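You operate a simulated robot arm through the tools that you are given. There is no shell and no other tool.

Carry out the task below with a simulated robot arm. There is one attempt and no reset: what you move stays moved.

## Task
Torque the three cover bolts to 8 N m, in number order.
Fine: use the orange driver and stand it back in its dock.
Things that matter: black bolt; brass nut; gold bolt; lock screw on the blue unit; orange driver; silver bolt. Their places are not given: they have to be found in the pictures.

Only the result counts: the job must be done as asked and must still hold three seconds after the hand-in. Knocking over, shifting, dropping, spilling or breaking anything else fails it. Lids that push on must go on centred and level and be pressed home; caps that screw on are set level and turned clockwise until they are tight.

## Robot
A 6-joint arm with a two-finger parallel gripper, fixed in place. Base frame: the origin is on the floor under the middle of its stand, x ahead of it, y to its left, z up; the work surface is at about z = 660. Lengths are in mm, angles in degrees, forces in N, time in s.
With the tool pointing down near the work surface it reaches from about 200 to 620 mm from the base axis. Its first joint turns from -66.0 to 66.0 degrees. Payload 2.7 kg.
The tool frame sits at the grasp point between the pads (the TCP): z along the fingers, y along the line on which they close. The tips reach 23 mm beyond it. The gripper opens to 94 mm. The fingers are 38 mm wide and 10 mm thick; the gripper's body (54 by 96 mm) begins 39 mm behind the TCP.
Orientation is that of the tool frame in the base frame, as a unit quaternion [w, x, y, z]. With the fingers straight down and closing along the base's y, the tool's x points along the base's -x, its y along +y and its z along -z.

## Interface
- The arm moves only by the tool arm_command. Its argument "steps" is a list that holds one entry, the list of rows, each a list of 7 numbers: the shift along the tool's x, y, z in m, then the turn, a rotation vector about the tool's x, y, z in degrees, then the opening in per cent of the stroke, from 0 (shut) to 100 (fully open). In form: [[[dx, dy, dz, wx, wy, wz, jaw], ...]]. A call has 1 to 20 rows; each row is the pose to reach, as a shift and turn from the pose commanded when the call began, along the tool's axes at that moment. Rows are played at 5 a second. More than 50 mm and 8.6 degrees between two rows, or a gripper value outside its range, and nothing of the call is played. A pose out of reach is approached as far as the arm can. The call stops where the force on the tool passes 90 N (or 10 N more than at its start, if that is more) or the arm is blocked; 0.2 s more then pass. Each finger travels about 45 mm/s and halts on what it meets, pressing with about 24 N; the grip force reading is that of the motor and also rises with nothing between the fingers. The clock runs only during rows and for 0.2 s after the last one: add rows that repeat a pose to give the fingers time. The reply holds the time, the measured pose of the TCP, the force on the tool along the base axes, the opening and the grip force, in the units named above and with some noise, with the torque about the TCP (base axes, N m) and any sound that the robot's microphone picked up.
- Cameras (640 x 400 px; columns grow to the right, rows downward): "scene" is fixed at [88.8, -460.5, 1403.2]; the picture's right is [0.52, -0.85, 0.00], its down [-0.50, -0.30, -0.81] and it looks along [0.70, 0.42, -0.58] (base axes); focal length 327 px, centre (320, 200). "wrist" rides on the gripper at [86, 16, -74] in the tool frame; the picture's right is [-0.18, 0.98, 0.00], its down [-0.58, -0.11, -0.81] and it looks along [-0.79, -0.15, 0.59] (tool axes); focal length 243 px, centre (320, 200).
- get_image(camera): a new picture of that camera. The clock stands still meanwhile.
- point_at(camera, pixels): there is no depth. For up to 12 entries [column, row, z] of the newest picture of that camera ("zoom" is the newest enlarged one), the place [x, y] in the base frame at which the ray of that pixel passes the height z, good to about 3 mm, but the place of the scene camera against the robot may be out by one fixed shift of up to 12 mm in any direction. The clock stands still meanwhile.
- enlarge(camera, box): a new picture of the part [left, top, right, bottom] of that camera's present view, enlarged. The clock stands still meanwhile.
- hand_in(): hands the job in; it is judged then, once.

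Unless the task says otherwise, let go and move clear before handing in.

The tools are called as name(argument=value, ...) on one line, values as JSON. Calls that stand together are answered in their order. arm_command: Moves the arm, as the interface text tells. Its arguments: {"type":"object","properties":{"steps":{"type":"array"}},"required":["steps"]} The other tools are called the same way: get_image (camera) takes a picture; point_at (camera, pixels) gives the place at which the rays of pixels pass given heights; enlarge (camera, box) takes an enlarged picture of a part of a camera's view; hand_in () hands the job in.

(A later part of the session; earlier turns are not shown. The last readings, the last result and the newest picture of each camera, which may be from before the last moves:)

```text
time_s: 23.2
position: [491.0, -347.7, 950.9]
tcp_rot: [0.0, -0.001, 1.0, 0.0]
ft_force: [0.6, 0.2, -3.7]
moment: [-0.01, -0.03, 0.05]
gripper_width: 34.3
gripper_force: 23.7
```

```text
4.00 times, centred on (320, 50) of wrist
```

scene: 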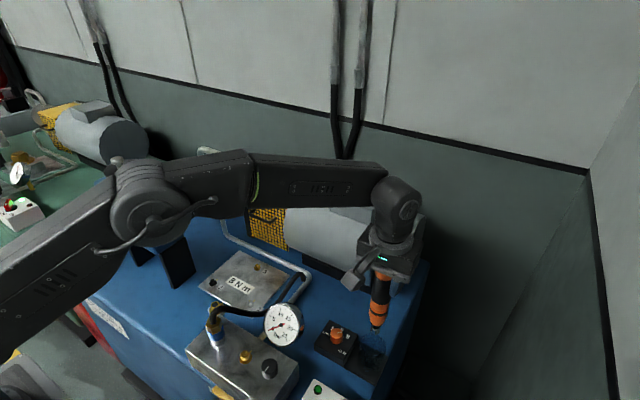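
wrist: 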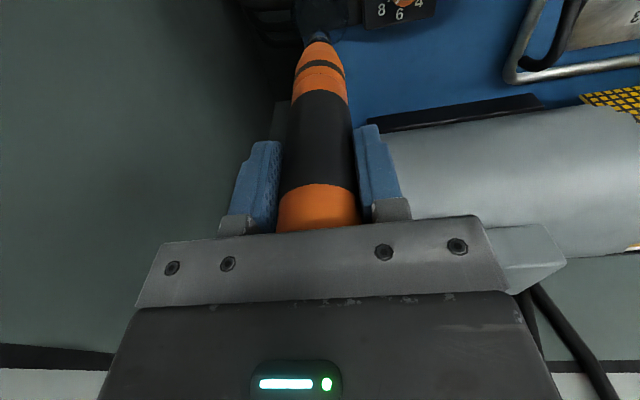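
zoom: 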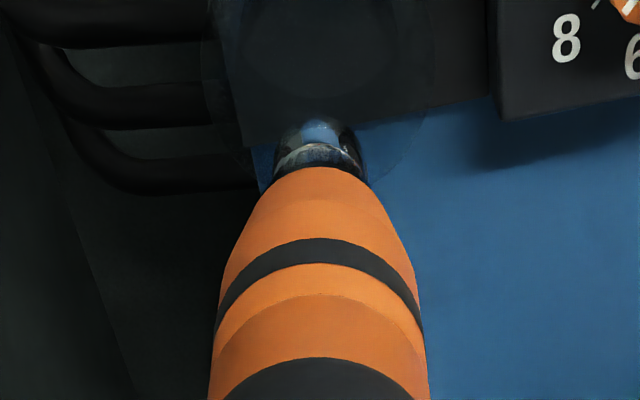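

The socket tip is about 156 mm below the TCP. I'll carry the driver at a safe height over to the cover plate area, stopping short of bolt 1 to look.

point_at(camera="scene", pixels=[[195, 277, 660], [178, 287, 660], [187, 238, 740], [172, 188, 850], [283, 303, 785], [250, 313, 760], [240, 305, 760], [207, 325, 740]])

arm_command(steps=[[[0, 0.03, -0.01, 0, 0, 0, 15], [0.003, 0.07, -0.02, 0, 0, 0, 15], [0.006, 0.11, -0.02, 0, 0, 0, 15], [0.009, 0.15, -0.02, 0, 0, 0, 15], [0.012, 0.19, -0.02, 0, 0, 0, 15], [0.015, 0.23, -0.02, 0, 0, 0, 15], [0.018, 0.26, -0.02, 0, 0, 0, 15], [0.018, 0.26, -0.02, 0, 0, 0, 15]]])

get_image(camera="wrist")

get_image(camera="scene")

```text
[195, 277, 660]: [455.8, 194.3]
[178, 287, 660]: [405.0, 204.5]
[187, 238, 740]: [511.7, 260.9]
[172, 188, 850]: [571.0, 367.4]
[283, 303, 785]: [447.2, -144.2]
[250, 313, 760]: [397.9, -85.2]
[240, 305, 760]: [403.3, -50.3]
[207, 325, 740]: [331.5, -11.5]
```

```text
time_s: 25.0
position: [474.6, -86.6, 970.6]
tcp_rot: [0.0, 0.0, 1.0, 0.0]
ft_force: [-0.8, 1.0, -4.6]
moment: [-0.01, 0.04, 0.01]
gripper_width: 34.7
gripper_force: 24.0
```

```text
taken
```

wrist: 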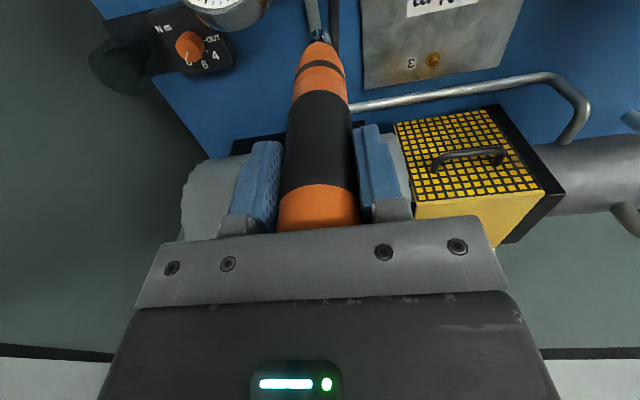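

```text
taken
```

scene: 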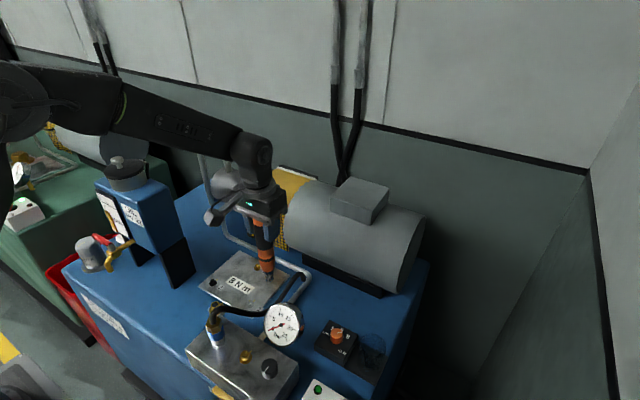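

The driver tip in the scene is at (268,278), near the plate. I'll move over bolt 1 and lower so the tip is about 40 mm above it.

arm_command(steps=[[[0.001, 0.04, 0, 0, 0, 0, 15], [0.002, 0.077, 0, 0, 0, 0, 15], [0.002, 0.077, 0.03, 0, 0, 0, 15], [0.002, 0.077, 0.06, 0, 0, 0, 15], [0.002, 0.077, 0.09, 0, 0, 0, 15], [0.002, 0.077, 0.09, 0, 0, 0, 15]]])

get_image(camera="wrist")

enlarge(camera="wrist", box=[240, 0, 400, 100])

enlarge(camera="scene", box=[190, 220, 310, 320])

```text
time_s: 26.4
position: [471.5, -9.9, 879.3]
tcp_rot: [0.0, -0.001, 1.0, 0.0]
ft_force: [-0.7, -1.3, -3.1]
moment: [0.03, -0.01, 0.0]
gripper_width: 34.7
gripper_force: 24.1
```

```text
taken
```

wrist: 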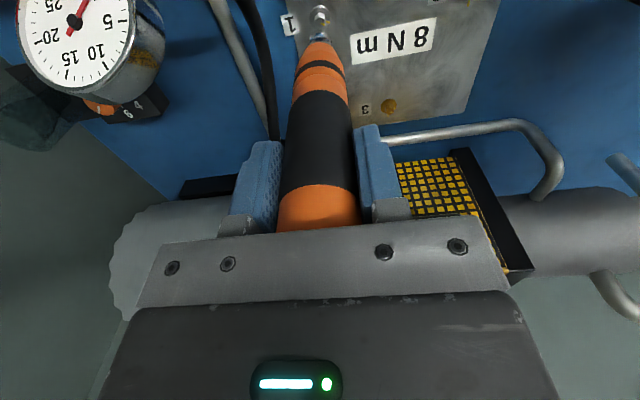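

```text
4.00 times, centred on (320, 50) of wrist
```

zoom: 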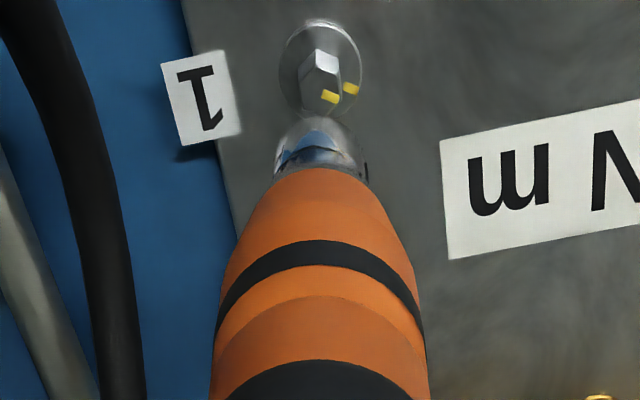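

```text
4.00 times, centred on (250, 270) of scene
```

zoom: 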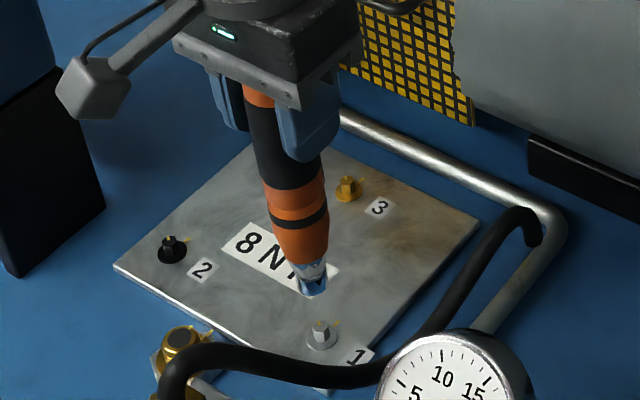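

In the wrist zoom the bolt-1 head (320,93) is right in line under the socket (318,140). I'll lower another 22 mm and compare tip and bolt again from both cameras.

arm_command(steps=[[[0.0005, 0, 0.011, 0, 0, 0, 15], [0.0005, 0, 0.022, 0, 0, 0, 15], [0.0005, 0, 0.022, 0, 0, 0, 15]]])

enlarge(camera="wrist", box=[270, 0, 370, 60])

enlarge(camera="scene", box=[210, 260, 290, 320])

```text
time_s: 27.2
position: [469.5, -9.6, 858.1]
tcp_rot: [0.0, -0.001, 1.0, 0.001]
ft_force: [0.2, 0.9, -2.8]
moment: [-0.02, 0.03, 0.01]
gripper_width: 34.6
gripper_force: 24.4
```

```text
6.40 times, centred on (320, 30) of wrist
```

zoom: 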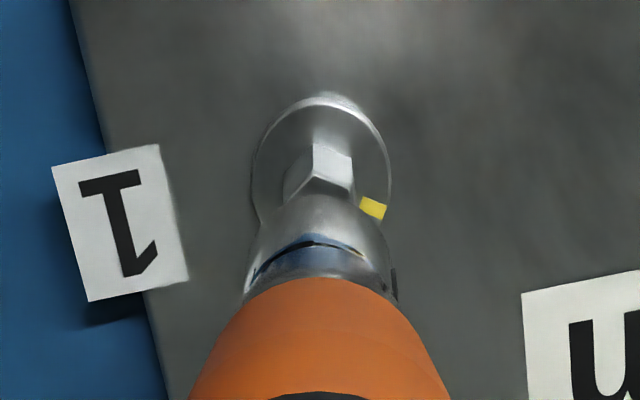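

```text
6.67 times, centred on (250, 290) of scene
```

zoom: 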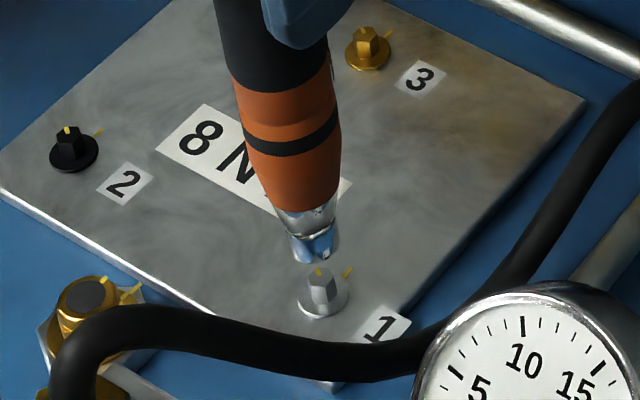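

Socket and bolt head line up in both views (wrist column 320; scene socket (317,252) vs head (320,275) along the tilted axis). I'll descend in small steps watching the force.

arm_command(steps=[[[0, 0, 0.003, 0, 0, 0, 15], [0, 0, 0.006, 0, 0, 0, 15], [0, 0, 0.009, 0, 0, 0, 15], [0, 0, 0.011, 0, 0, 0, 15], [0, 0, 0.011, 0, 0, 0, 15]]])

enlarge(camera="wrist", box=[270, 0, 370, 60])

enlarge(camera="scene", box=[210, 260, 290, 320])

```text
time_s: 28.4
position: [470.6, -10.7, 845.7]
tcp_rot: [-0.001, 0.0, 1.0, -0.001]
ft_force: [0.3, -0.1, -4.4]
moment: [-0.01, 0.02, 0.01]
gripper_width: 34.5
gripper_force: 24.1
```

```text
6.40 times, centred on (320, 30) of wrist
```

zoom: 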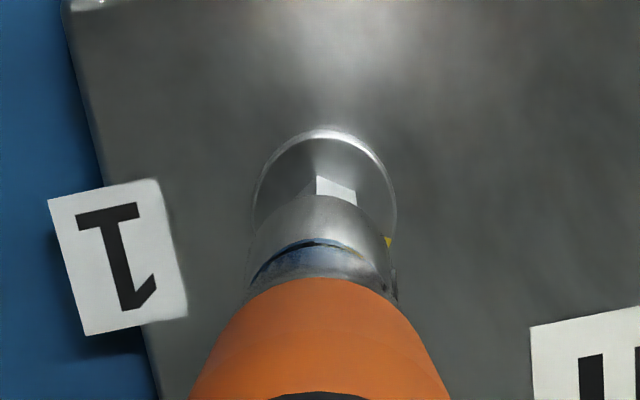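

```text
6.67 times, centred on (250, 290) of scene
```

zoom: 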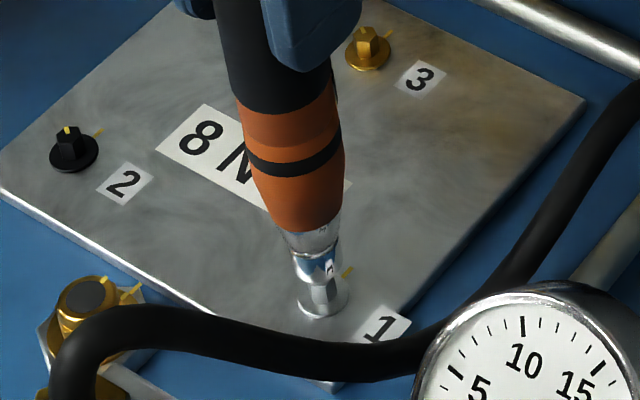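

The socket is just above the head with no contact force yet. I'll continue down in 2 mm steps with a 0.5 mm correction in y.

arm_command(steps=[[[0, 0.0006, 0.002, 0, 0, 0, 15], [0, 0.0006, 0.004, 0, 0, 0, 15], [0, 0.0006, 0.006, 0, 0, 0, 15], [0, 0.0006, 0.006, 0, 0, 0, 15]]])

enlarge(camera="wrist", box=[270, 0, 370, 60])

enlarge(camera="scene", box=[210, 260, 290, 320])

```text
time_s: 29.4
position: [470.3, -9.5, 840.3]
tcp_rot: [0.0, -0.001, 1.0, 0.0]
ft_force: [-0.8, 0.3, -3.4]
moment: [0.01, 0.02, 0.01]
gripper_width: 34.6
gripper_force: 24.3
```

```text
6.40 times, centred on (320, 30) of wrist
```

zoom: 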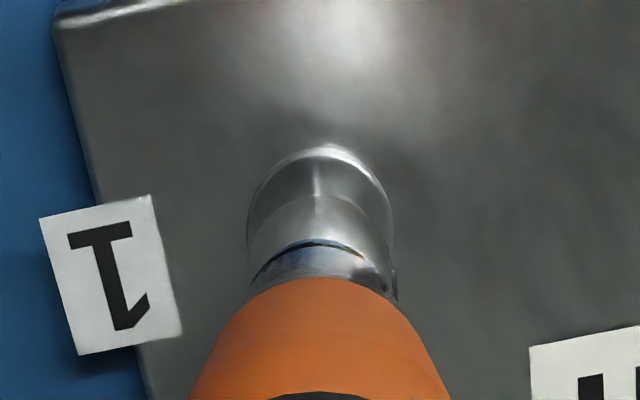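

```text
6.67 times, centred on (250, 290) of scene
```

zoom: 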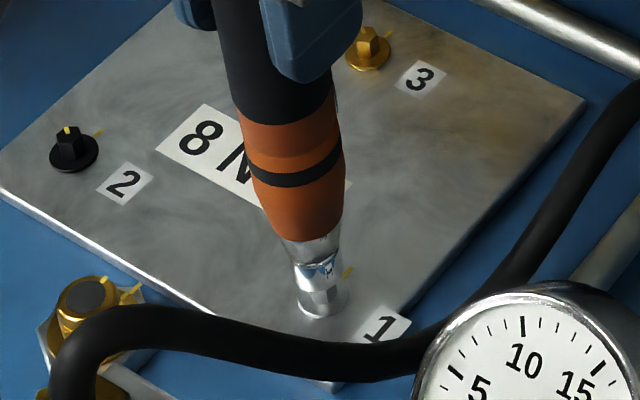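

Still no contact force; the socket is beginning to cover the head. Continue down in 2 mm steps.

arm_command(steps=[[[0, 0, 0.002, 0, 0, 0, 15], [0, 0, 0.004, 0, 0, 0, 15], [0, 0, 0.004, 0, 0, 0, 15]]])

enlarge(camera="wrist", box=[270, 0, 370, 60])

enlarge(camera="scene", box=[210, 260, 290, 320])

```text
time_s: 30.2
position: [471.8, -9.4, 836.4]
tcp_rot: [-0.001, -0.001, 1.0, 0.0]
ft_force: [-0.1, -0.8, -2.8]
moment: [-0.03, 0.01, -0.01]
gripper_width: 34.7
gripper_force: 23.8
```

```text
6.40 times, centred on (320, 30) of wrist
```

zoom: 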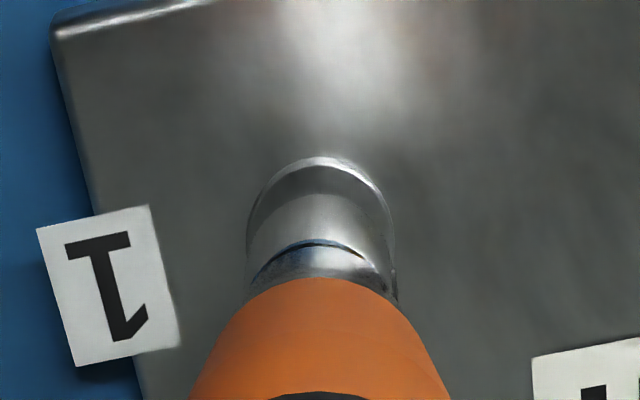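

```text
6.67 times, centred on (250, 290) of scene
```

zoom: 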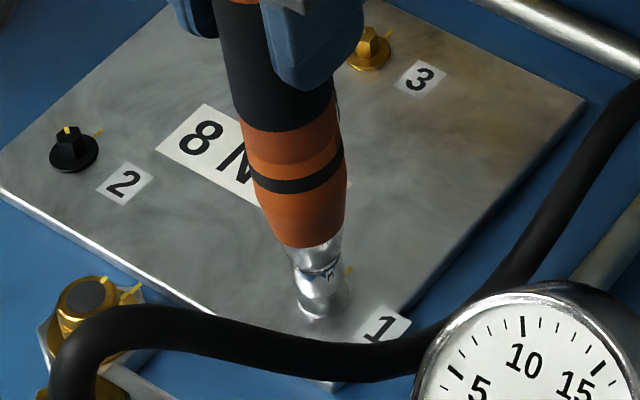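

The head is now hidden inside the socket, with no resistance. I'll press on gently until a contact force appears.

arm_command(steps=[[[0, 0, 0.0015, 0, 0, 0, 15], [0, 0, 0.003, 0, 0, 0, 15], [0, 0, 0.003, 0, 0, 0, 15]]])

enlarge(camera="wrist", box=[270, 0, 370, 60])

enlarge(camera="scene", box=[210, 260, 290, 320])

```text
time_s: 31.0
position: [470.6, -9.2, 833.6]
tcp_rot: [0.001, 0.0, 1.0, 0.0]
ft_force: [-0.5, -0.8, -3.1]
moment: [-0.01, 0.0, 0.01]
gripper_width: 34.8
gripper_force: 23.8
```

```text
6.40 times, centred on (320, 30) of wrist
```

zoom: 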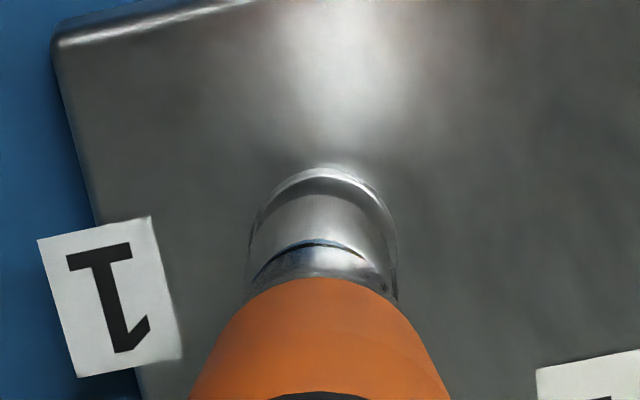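

```text
6.67 times, centred on (250, 290) of scene
```

zoom: 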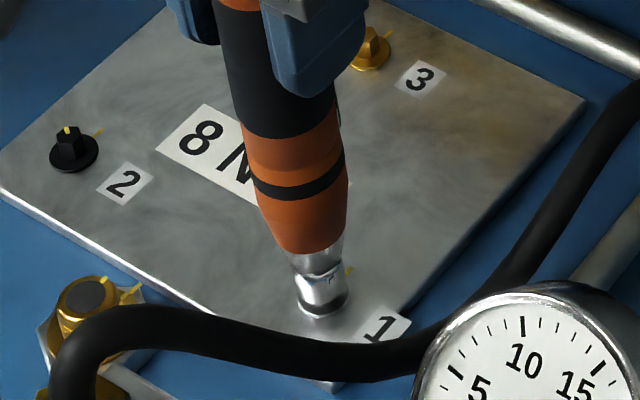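

The socket is about 2–3 mm above the flange. A few more millimetres in 1 mm steps should make contact.

arm_command(steps=[[[0, 0.0004, 0.001, 0, 0, 0, 15], [0, 0.0004, 0.002, 0, 0, 0, 15], [0, 0.0004, 0.003, 0, 0, 0, 15], [0, 0.0004, 0.003, 0, 0, 0, 15]]])

enlarge(camera="scene", box=[210, 260, 290, 320])

```text
time_s: 32.0
position: [470.4, -9.6, 830.8]
tcp_rot: [0.0, 0.0, 1.0, 0.0]
ft_force: [-0.5, -0.6, -3.2]
moment: [0.01, -0.01, -0.05]
gripper_width: 34.5
gripper_force: 23.8
```

```text
6.67 times, centred on (250, 290) of scene
```

zoom: 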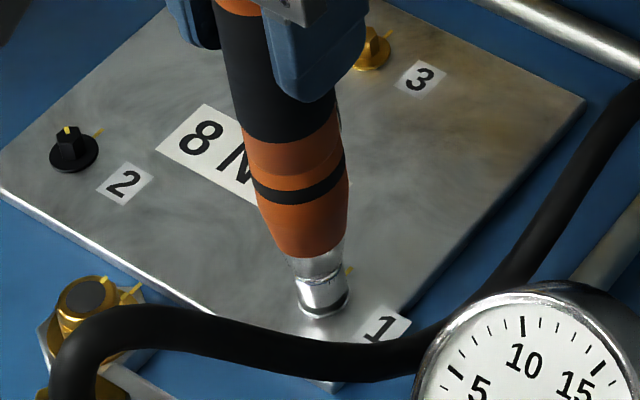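

arm_command(steps=[[[0, 0, 0.001, 0, 0, 0, 15], [0, 0, 0.002, 0, 0, 0, 15], [0, 0, 0.003, 0, 0, 0, 15], [0, 0, 0.003, 0, 0, 0, 15]]])

enlarge(camera="scene", box=[210, 260, 290, 320])

enlarge(camera="wrist", box=[270, 0, 370, 60])

```text
time_s: 33.0
position: [470.2, -10.3, 827.8]
tcp_rot: [0.0, -0.001, 1.0, 0.0]
ft_force: [-0.1, 0.0, -2.5]
moment: [0.03, -0.03, 0.01]
gripper_width: 34.6
gripper_force: 23.5
```

```text
6.67 times, centred on (250, 290) of scene
```

zoom: 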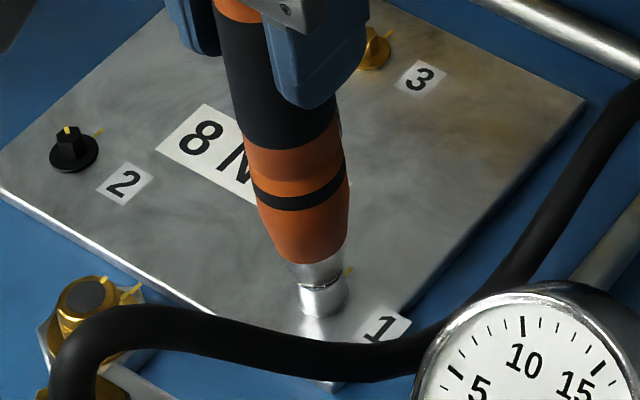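

```text
6.40 times, centred on (320, 30) of wrist
```

zoom: 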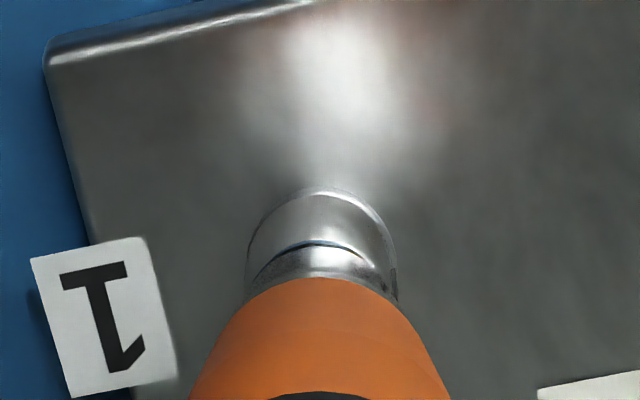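

The socket outline now coincides with the flange at (322,195). I go another 1–3 mm to feel the seat.

arm_command(steps=[[[0, 0, 0.0007, 0, 0, 0, 15], [0, 0, 0.0014, 0, 0, 0, 15], [0, 0, 0.002, 0, 0, 0, 15], [0, 0, 0.002, 0, 0, 0, 15]]])

enlarge(camera="wrist", box=[270, 0, 370, 60])

```text
time_s: 34.0
position: [470.1, -9.3, 825.8]
tcp_rot: [0.0, 0.0, 1.0, 0.0]
ft_force: [-1.4, -0.5, 1.0]
moment: [-0.09, 0.2, -0.02]
gripper_width: 34.5
gripper_force: 24.1
```

```text
6.40 times, centred on (320, 30) of wrist
```

zoom: 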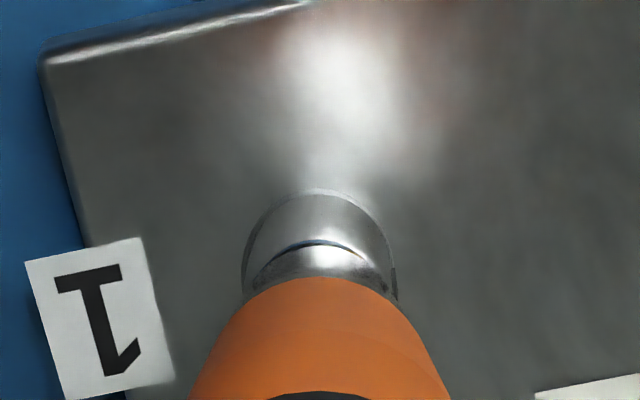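

Contact has just begun (Fz rose from −3 to +1). I'll press another millimetre and listen for any sound from the driver.

arm_command(steps=[[[0, 0, 0.0005, 0, 0, 0, 15], [0, 0, 0.001, 0, 0, 0, 15], [0, 0, 0.001, 0, 0, 0, 15]]])

```text
time_s: 34.8
position: [471.2, -9.0, 826.6]
tcp_rot: [0.002, -0.001, 1.0, 0.0]
ft_force: [-0.6, 3.1, 12.2]
moment: [0.36, 0.19, -0.08]
gripper_width: 34.6
gripper_force: 23.9
```

Seated with 12 N. Now I'll turn clockwise gently, 30° first, and check torque and sound.

arm_command(steps=[[[0, 0, 0, 0, 0, 5, 15], [0, 0, 0, 0, 0, 10, 15], [0, 0, 0, 0, 0, 15, 15], [0, 0, 0, 0, 0, 20, 15], [0, 0, 0, 0, 0, 25, 15], [0, 0, 0, 0, 0, 30, 15]]])

enlarge(camera="scene", box=[190, 220, 310, 320])

get_image(camera="wrist")

```text
time_s: 36.2
position: [470.9, -10.1, 824.7]
tcp_rot: [0.001, 0.259, 0.966, 0.001]
ft_force: [0.2, -0.9, 16.9]
moment: [-0.39, 0.03, 0.12]
gripper_width: 34.8
gripper_force: 23.8
```

```text
4.00 times, centred on (250, 270) of scene
```

zoom: 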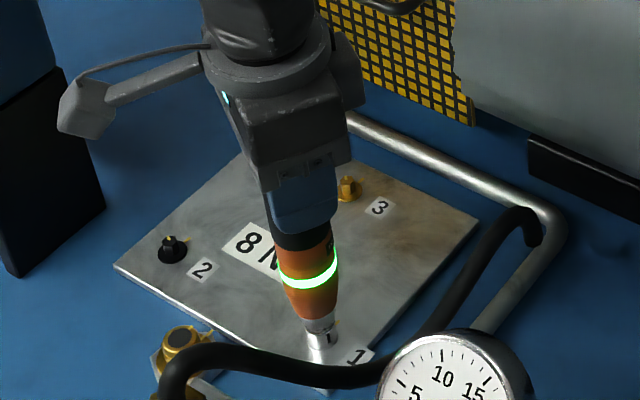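

```text
taken
```

wrist: 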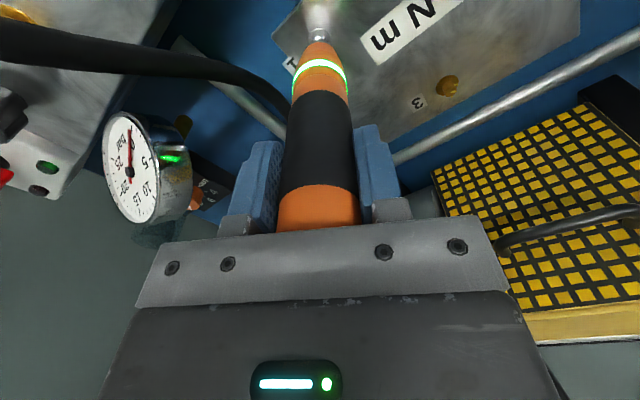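

The driver's ring lit up green at (310,275) after the socket dropped onto the hex (z fell 2 mm). I'll hold still for a moment and see whether the ring changes.

arm_command(steps=[[[0, 0, 0, 0, 0, 0, 15], [0, 0, 0, 0, 0, 0, 15], [0, 0, 0, 0, 0, 0, 15], [0, 0, 0, 0, 0, 0, 15], [0, 0, 0, 0, 0, 0, 15]]])

enlarge(camera="scene", box=[190, 220, 310, 320])

```text
time_s: 37.4
position: [470.7, -8.5, 824.5]
tcp_rot: [0.001, 0.258, 0.966, 0.0]
ft_force: [-1.5, -2.7, 24.6]
moment: [-0.39, 0.22, -0.01]
gripper_width: 34.7
gripper_force: 24.1
```

```text
4.00 times, centred on (250, 270) of scene
```

zoom: 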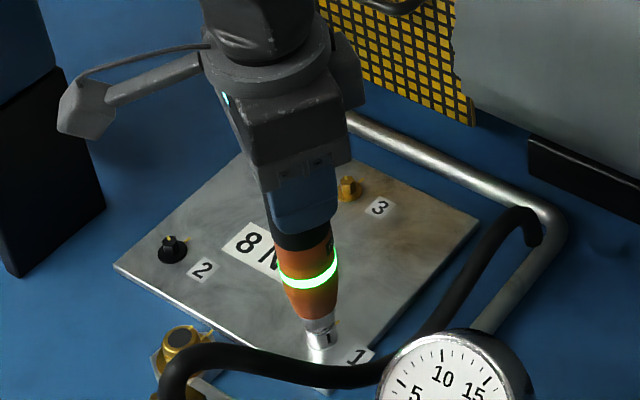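

Still green and steady. I'll hold another 2 s and check whether anything more happens before lifting to inspect the bolt's mark.

arm_command(steps=[[[0, 0, 0, 0, 0, 0, 15], [0, 0, 0, 0, 0, 0, 15], [0, 0, 0, 0, 0, 0, 15], [0, 0, 0, 0, 0, 0, 15], [0, 0, 0, 0, 0, 0, 15], [0, 0, 0, 0, 0, 0, 15], [0, 0, 0, 0, 0, 0, 15], [0, 0, 0, 0, 0, 0, 15], [0, 0, 0, 0, 0, 0, 15], [0, 0, 0, 0, 0, 0, 15]]])

enlarge(camera="scene", box=[210, 260, 290, 320])

enlarge(camera="wrist", box=[270, 0, 370, 110])

```text
time_s: 39.6
position: [470.2, -10.7, 825.9]
tcp_rot: [0.001, 0.258, 0.966, 0.0]
ft_force: [-0.1, -2.6, 23.7]
moment: [-0.37, 0.22, 0.0]
gripper_width: 34.6
gripper_force: 23.9
```

```text
6.67 times, centred on (250, 290) of scene
```

zoom: 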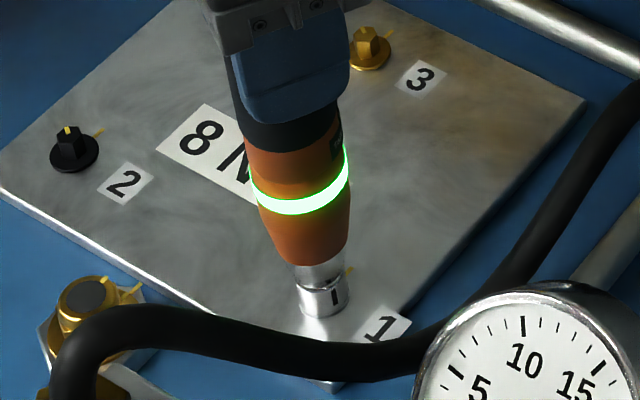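

```text
3.64 times, centred on (320, 55) of wrist
```

zoom: 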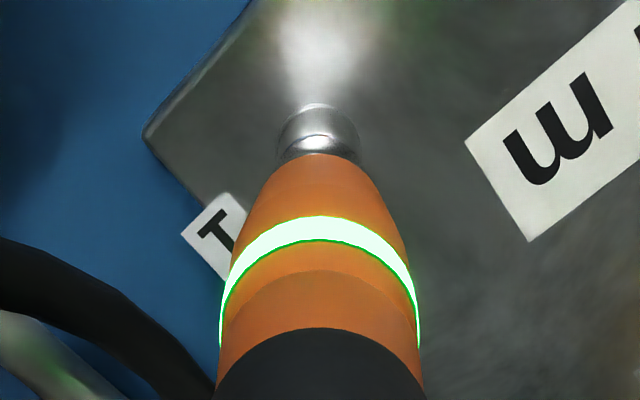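

The ring remains green. I'll lift 25 mm off the bolt and inspect the head's yellow mark against the fixed one.

arm_command(steps=[[[0, 0, -0.004, 0, 0, 0, 15], [0, 0, -0.015, 0, 0, 0, 15], [0, 0, -0.03, 0, 0, 0, 15], [0, 0, -0.03, 0, 0, 0, 15]]])

enlarge(camera="scene", box=[210, 260, 290, 320])

enlarge(camera="wrist", box=[270, 0, 370, 60])

```text
time_s: 40.6
position: [468.8, -10.3, 852.7]
tcp_rot: [-0.002, 0.259, 0.966, -0.001]
ft_force: [-0.1, 0.4, -3.0]
moment: [-0.02, -0.02, -0.01]
gripper_width: 34.8
gripper_force: 24.0
```

```text
6.67 times, centred on (250, 290) of scene
```

zoom: 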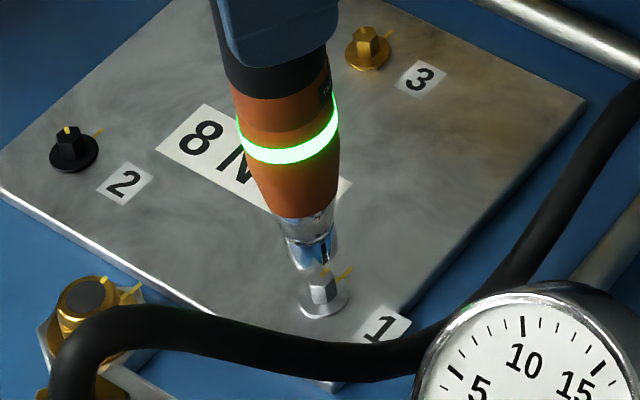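

```text
6.40 times, centred on (320, 30) of wrist
```

zoom: 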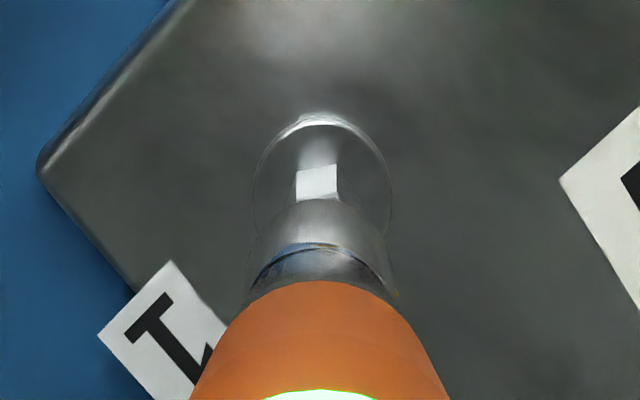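

The ring is still green after lifting. I'll lift higher to see the bolt's head mark clearly.

arm_command(steps=[[[0, 0, -0.02, 0, 0, 0, 15], [0, 0, -0.04, 0, 0, 0, 15], [0, 0, -0.04, 0, 0, 0, 15]]])

enlarge(camera="scene", box=[210, 255, 290, 320])

enlarge(camera="wrist", box=[270, 0, 370, 60])

enlarge(camera="scene", box=[230, 285, 270, 310])

```text
time_s: 41.4
position: [470.6, -9.1, 894.8]
tcp_rot: [0.0, 0.257, 0.966, 0.0]
ft_force: [-0.3, 0.6, -2.5]
moment: [0.04, 0.03, -0.06]
gripper_width: 34.7
gripper_force: 23.9
```

```text
6.15 times, centred on (250, 288) of scene
```

zoom: 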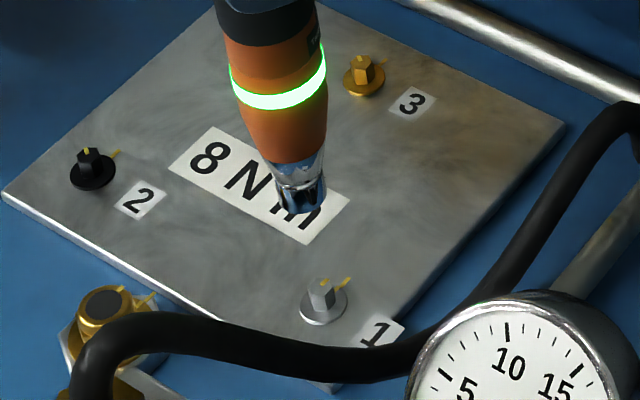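

```text
6.40 times, centred on (320, 30) of wrist
```

zoom: 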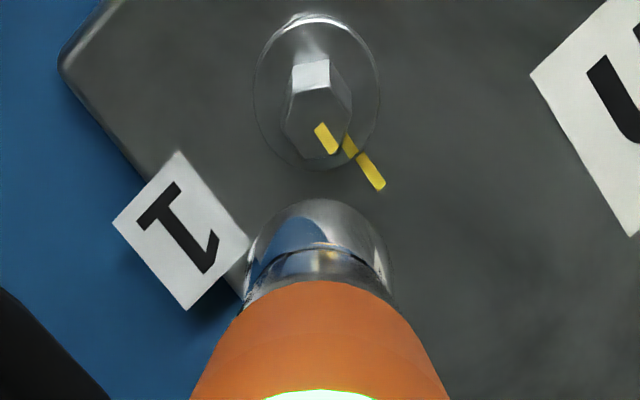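

```text
16.00 times, centred on (250, 298) of scene
```

zoom: 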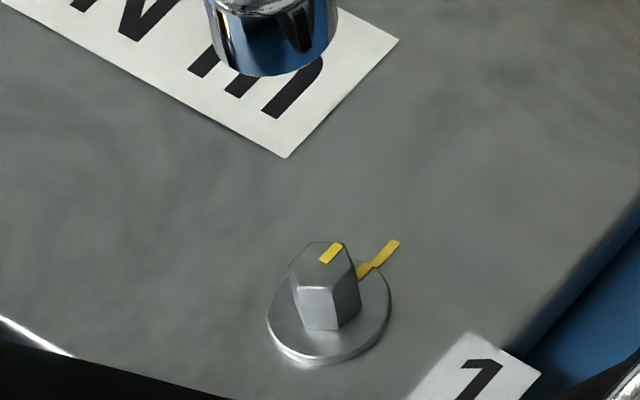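

Bolt 1's head mark now lines up with the fixed mark (330,253)→(380,260), and the ring is green: bolt 1 is done. I'll inspect the marks of bolts 2 and 3, and rotate the wrist back to −45° for the next one.

arm_command(steps=[[[0, 0, -0.01, 0, 0, -7.5, 15], [0, 0, -0.02, 0, 0, -15, 15], [0, 0, -0.02, 0, 0, -22.5, 15], [0, 0, -0.02, 0, 0, -30, 15], [0, 0, -0.02, 0, 0, -37.5, 15], [0, 0, -0.02, 0, 0, -45, 15], [0, 0, -0.02, 0, 0, -52.5, 15], [0, 0, -0.02, 0, 0, -60, 15], [0, 0, -0.02, 0, 0, -67.5, 15], [0, 0, -0.02, 0, 0, -75, 15], [0, 0, -0.02, 0, 0, -75, 15]]])

enlarge(camera="scene", box=[195, 265, 235, 290])

enlarge(camera="scene", box=[240, 250, 280, 275])

get_image(camera="wrist")

get_image(camera="scene")

```text
time_s: 43.8
position: [470.1, -9.8, 914.5]
tcp_rot: [0.0, -0.385, 0.923, -0.001]
ft_force: [-0.1, 0.1, -3.1]
moment: [-0.06, 0.0, -0.02]
gripper_width: 34.6
gripper_force: 24.1
```

```text
16.00 times, centred on (215, 278) of scene
```

zoom: 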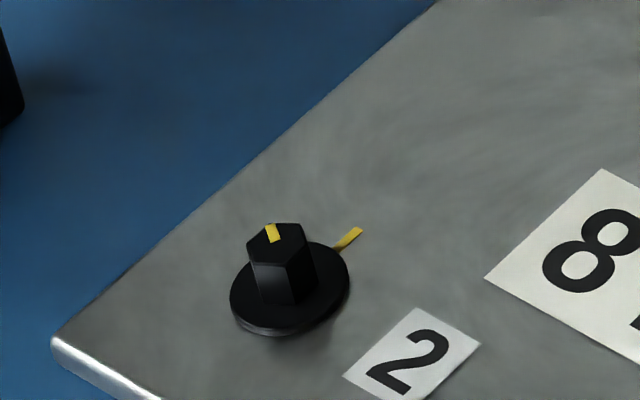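

```text
16.00 times, centred on (260, 262) of scene
```

zoom: 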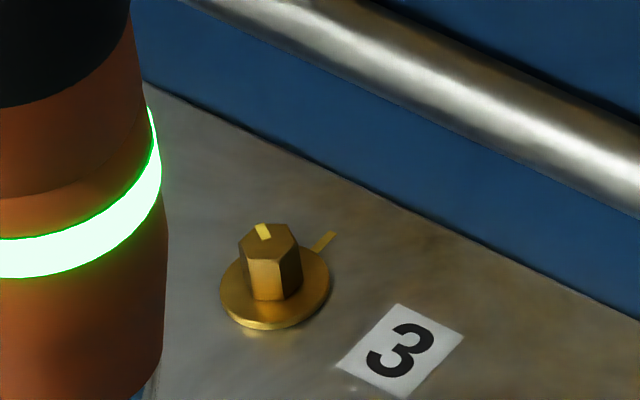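

```text
taken
```

wrist: 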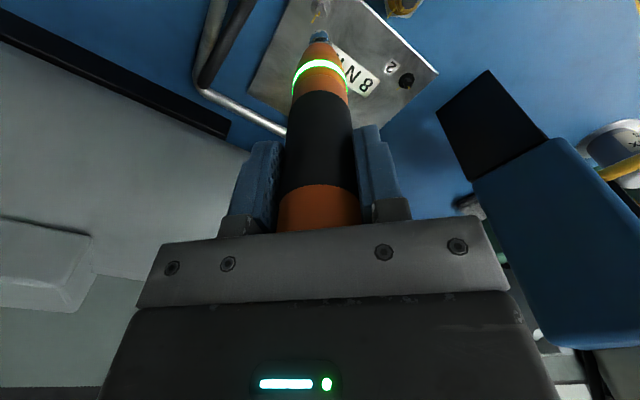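

```text
taken
```

scene: 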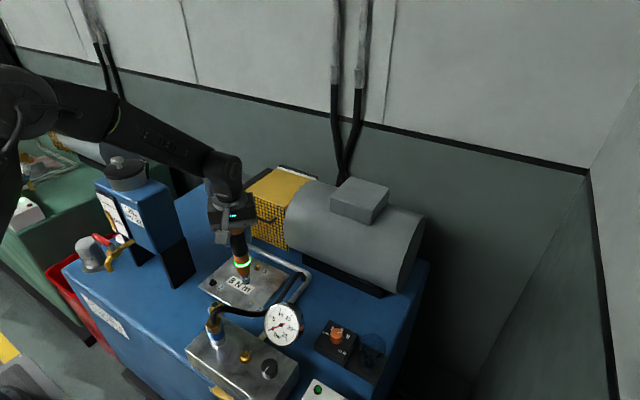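

Bolt 2's head mark needs roughly 55–60° and bolt 3's about 45° clockwise to line up with their fixed marks. I'll carry the driver over bolt 2 (≈(471,129)) with the wrist at −60° so the bracket stays away from the tank while turning.

arm_command(steps=[[[-0.025, 0.0244, 0, 0, 0, -7.5, 15], [-0.05, 0.0488, 0, 0, 0, -15, 15], [-0.075, 0.0732, 0, 0, 0, -15, 15], [-0.0989, 0.0976, 0, 0, 0, -15, 15], [-0.0989, 0.0976, 0.02, 0, 0, -15, 15], [-0.0989, 0.0976, 0.04, 0, 0, -15, 15], [-0.0989, 0.0976, 0.04, 0, 0, -15, 15]]])

get_image(camera="wrist")

enlarge(camera="wrist", box=[270, 0, 370, 60])

enlarge(camera="scene", box=[170, 230, 250, 290])

```text
time_s: 45.4
position: [471.8, 129.4, 873.1]
tcp_rot: [0.0, -0.5, 0.866, 0.0]
ft_force: [-1.3, 0.0, -3.0]
moment: [-0.05, 0.03, -0.03]
gripper_width: 34.7
gripper_force: 23.7
```

```text
taken
```

wrist: 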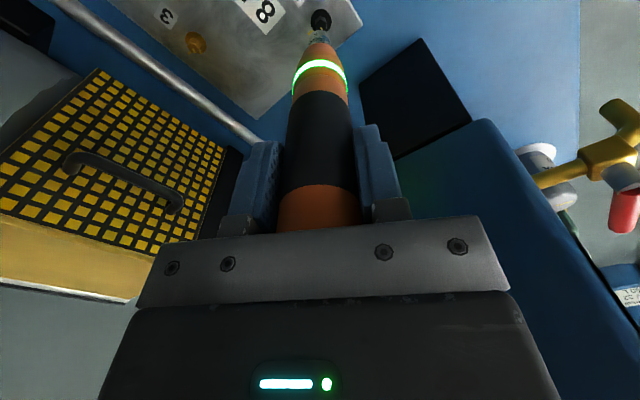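

```text
6.40 times, centred on (320, 30) of wrist
```

zoom: 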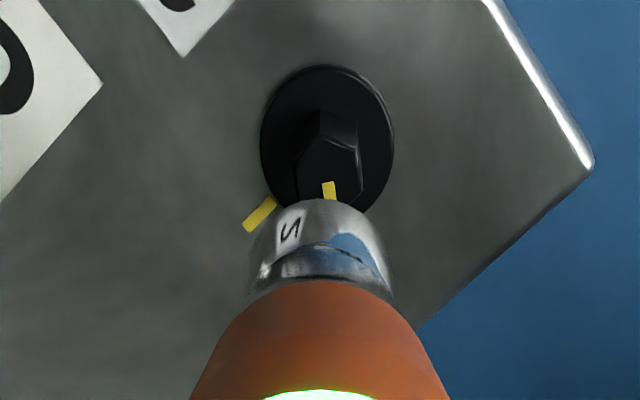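

```text
6.67 times, centred on (210, 260) of scene
```

zoom: 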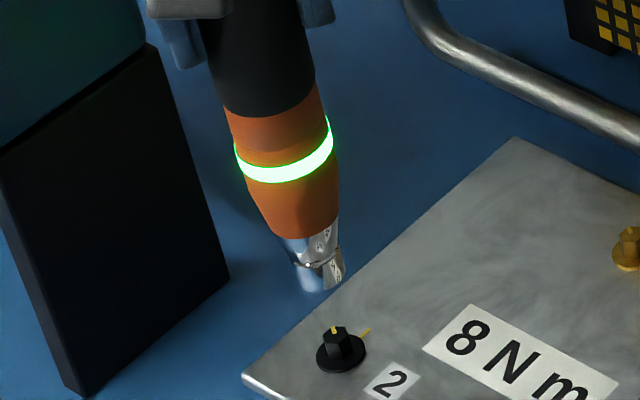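

In the wrist zoom bolt 2's flange centre (327,140) is ~1 mm to the right of the socket axis (320); the scene view agrees within a millimetre. I'll shift 0.7 mm and lower to just above the head.

arm_command(steps=[[[0.0003, 0.0007, 0.008, 0, 0, 0, 15], [0.0003, 0.0007, 0.016, 0, 0, 0, 15], [0.0003, 0.0007, 0.024, 0, 0, 0, 15], [0.0003, 0.0007, 0.027, 0, 0, 0, 15], [0.0003, 0.0007, 0.027, 0, 0, 0, 15]]])

enlarge(camera="wrist", box=[270, 0, 370, 60])

enlarge(camera="scene", box=[185, 255, 245, 300])

```text
time_s: 46.6
position: [470.2, 129.2, 846.9]
tcp_rot: [-0.001, -0.501, 0.866, 0.0]
ft_force: [-0.2, 0.1, -2.5]
moment: [-0.01, 0.0, 0.01]
gripper_width: 34.3
gripper_force: 23.9
```

```text
6.40 times, centred on (320, 30) of wrist
```

zoom: 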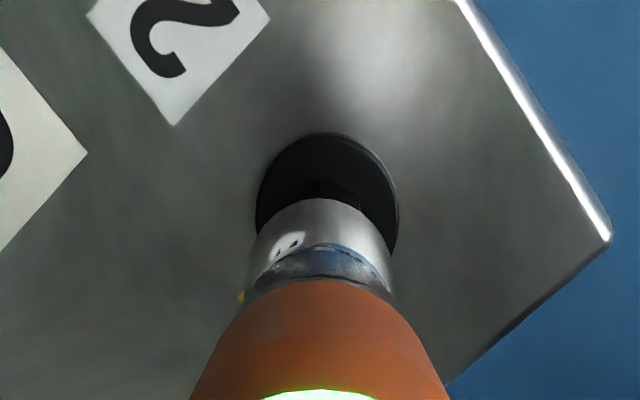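

```text
8.89 times, centred on (215, 278) of scene
```

zoom: 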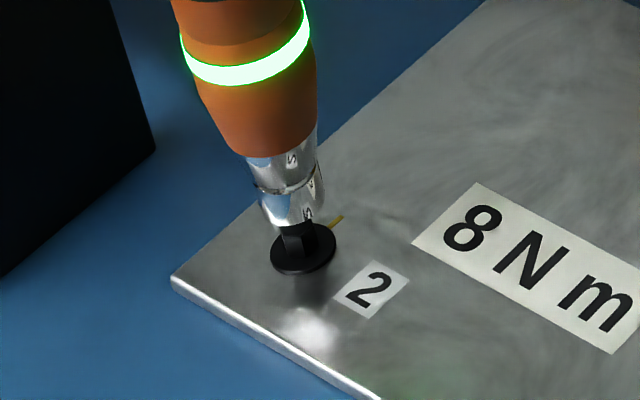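

The flange (257–399, centre 328) is still about 1 mm right of the socket axis. I'll shift another 0.8 mm and go down to cover the head.

arm_command(steps=[[[0, 0.0008, 0, 0, 0, 0, 15], [0, 0.0008, 0.003, 0, 0, 0, 15], [0, 0.0008, 0.006, 0, 0, 0, 15], [0, 0.0008, 0.009, 0, 0, 0, 15], [0, 0.0008, 0.009, 0, 0, 0, 15]]])

enlarge(camera="wrist", box=[270, 0, 370, 60])

enlarge(camera="scene", box=[185, 255, 245, 300])

```text
time_s: 47.8
position: [469.9, 129.1, 837.4]
tcp_rot: [0.0, -0.5, 0.866, 0.0]
ft_force: [0.3, 0.9, -2.7]
moment: [-0.01, 0.02, 0.02]
gripper_width: 34.5
gripper_force: 24.4
```

```text
6.40 times, centred on (320, 30) of wrist
```

zoom: 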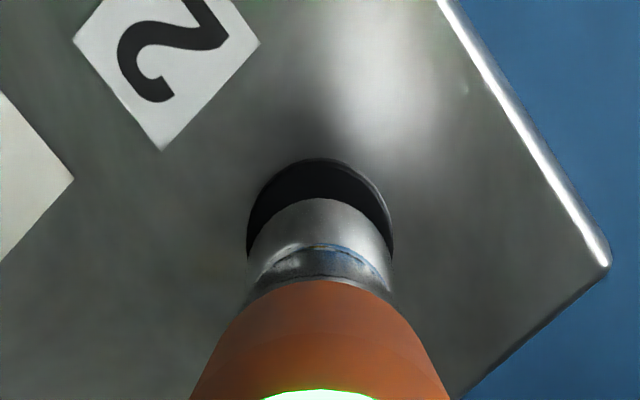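

```text
8.89 times, centred on (215, 278) of scene
```

zoom: 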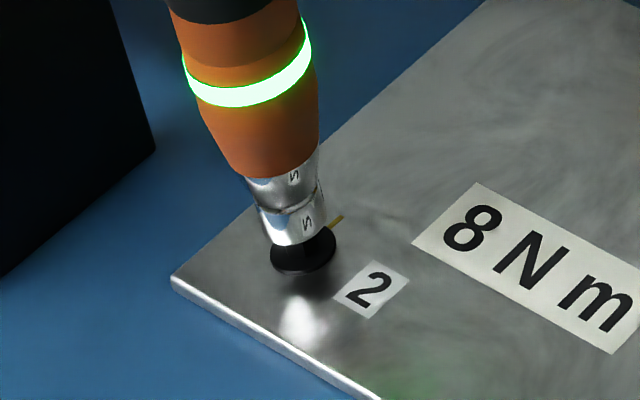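

Flange and socket are now concentric in the wrist view (247–394, centre 320), just like at bolt 1. Continue down to contact.

arm_command(steps=[[[0, 0, 0.002, 0, 0, 0, 15], [0, 0, 0.004, 0, 0, 0, 15], [0, 0, 0.006, 0, 0, 0, 15], [0, 0, 0.008, 0, 0, 0, 15], [0, 0, 0.008, 0, 0, 0, 15]]])

enlarge(camera="wrist", box=[270, 0, 370, 60])

enlarge(camera="scene", box=[185, 255, 245, 300])

```text
time_s: 49.0
position: [471.5, 130.3, 830.5]
tcp_rot: [0.0, -0.501, 0.866, -0.001]
ft_force: [-0.8, -0.3, -3.3]
moment: [-0.01, 0.02, -0.03]
gripper_width: 34.7
gripper_force: 24.2
```

```text
6.40 times, centred on (320, 30) of wrist
```

zoom: 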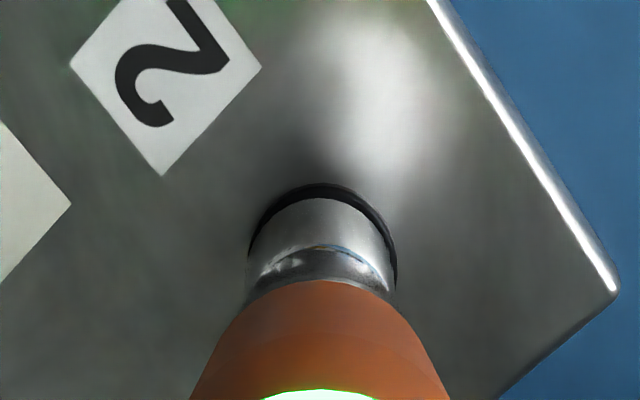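

```text
8.89 times, centred on (215, 278) of scene
```

zoom: 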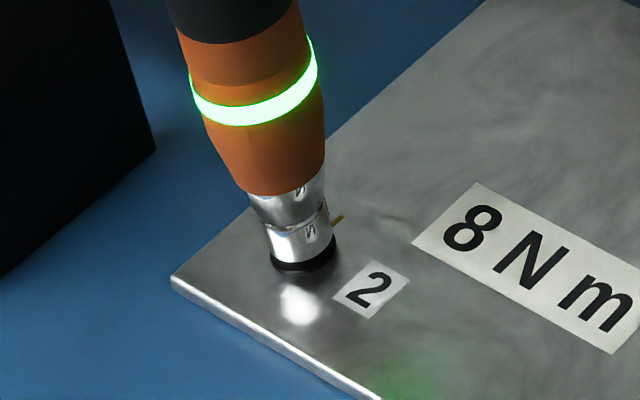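

The socket is about 3 mm above the flange, still concentric. Going down 5.5 mm to press on lightly.

arm_command(steps=[[[0, 0, 0.0015, 0, 0, 0, 15], [0, 0, 0.003, 0, 0, 0, 15], [0, 0, 0.0045, 0, 0, 0, 15], [0, 0, 0.0055, 0, 0, 0, 15], [0, 0, 0.0055, 0, 0, 0, 15]]])

enlarge(camera="scene", box=[185, 255, 245, 300])

```text
time_s: 50.2
position: [469.3, 130.0, 825.1]
tcp_rot: [0.0, -0.501, 0.865, 0.0]
ft_force: [-1.5, 0.6, 3.6]
moment: [-0.06, 0.39, -0.01]
gripper_width: 34.6
gripper_force: 24.1
```

```text
8.89 times, centred on (215, 278) of scene
```

zoom: 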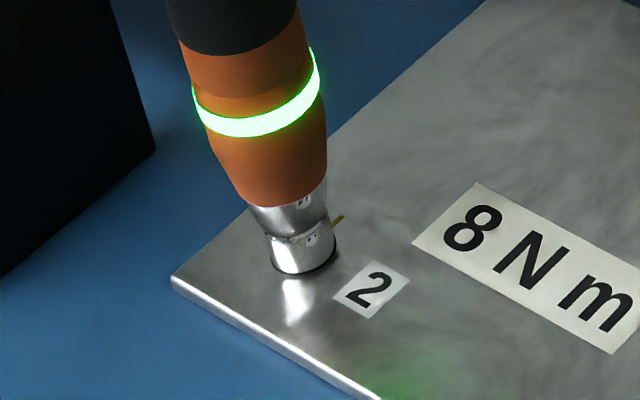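

In contact (about 7 N). I'll press 0.8 mm more and turn 15° clockwise, then check the ring.

arm_command(steps=[[[0, 0, 0.0008, 0, 0, 0, 15], [0, 0, 0.0008, 0, 0, 5, 15], [0, 0, 0.0008, 0, 0, 10, 15], [0, 0, 0.0008, 0, 0, 15, 15]]])

enlarge(camera="scene", box=[185, 255, 245, 300])

```text
time_s: 51.2
position: [470.1, 130.2, 825.0]
tcp_rot: [0.001, -0.383, 0.924, 0.0]
ft_force: [-1.1, 3.7, 13.3]
moment: [0.41, 0.24, -0.1]
gripper_width: 34.5
gripper_force: 24.3
```

```text
8.89 times, centred on (215, 278) of scene
```

zoom: 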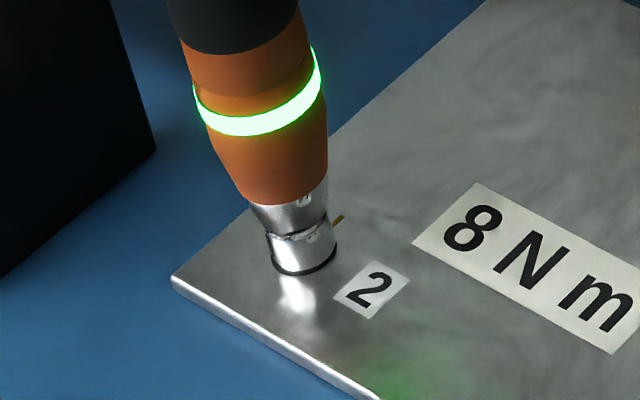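

The ring is still green from before, so I need to watch for a change. I'll turn on another 20°.

arm_command(steps=[[[0, 0, 0, 0, 0, 5, 15], [0, 0, 0, 0, 0, 10, 15], [0, 0, 0, 0, 0, 15, 15], [0, 0, 0, 0, 0, 20, 15]]])

enlarge(camera="scene", box=[185, 255, 245, 300])

```text
time_s: 52.2
position: [470.1, 129.4, 824.9]
tcp_rot: [0.001, -0.216, 0.976, 0.0]
ft_force: [1.2, -5.9, 21.6]
moment: [-0.73, -0.03, 0.09]
gripper_width: 34.6
gripper_force: 23.7
```

```text
8.89 times, centred on (215, 278) of scene
```

zoom: 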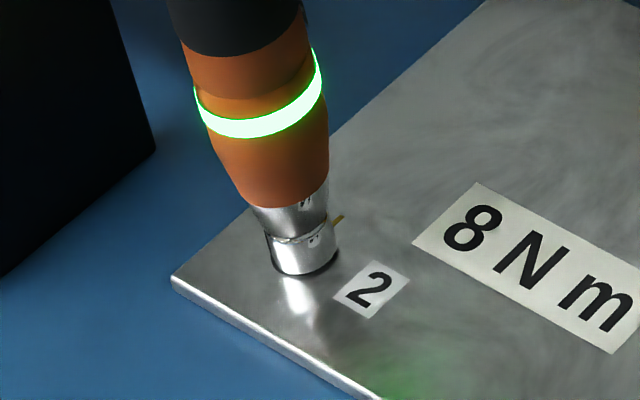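

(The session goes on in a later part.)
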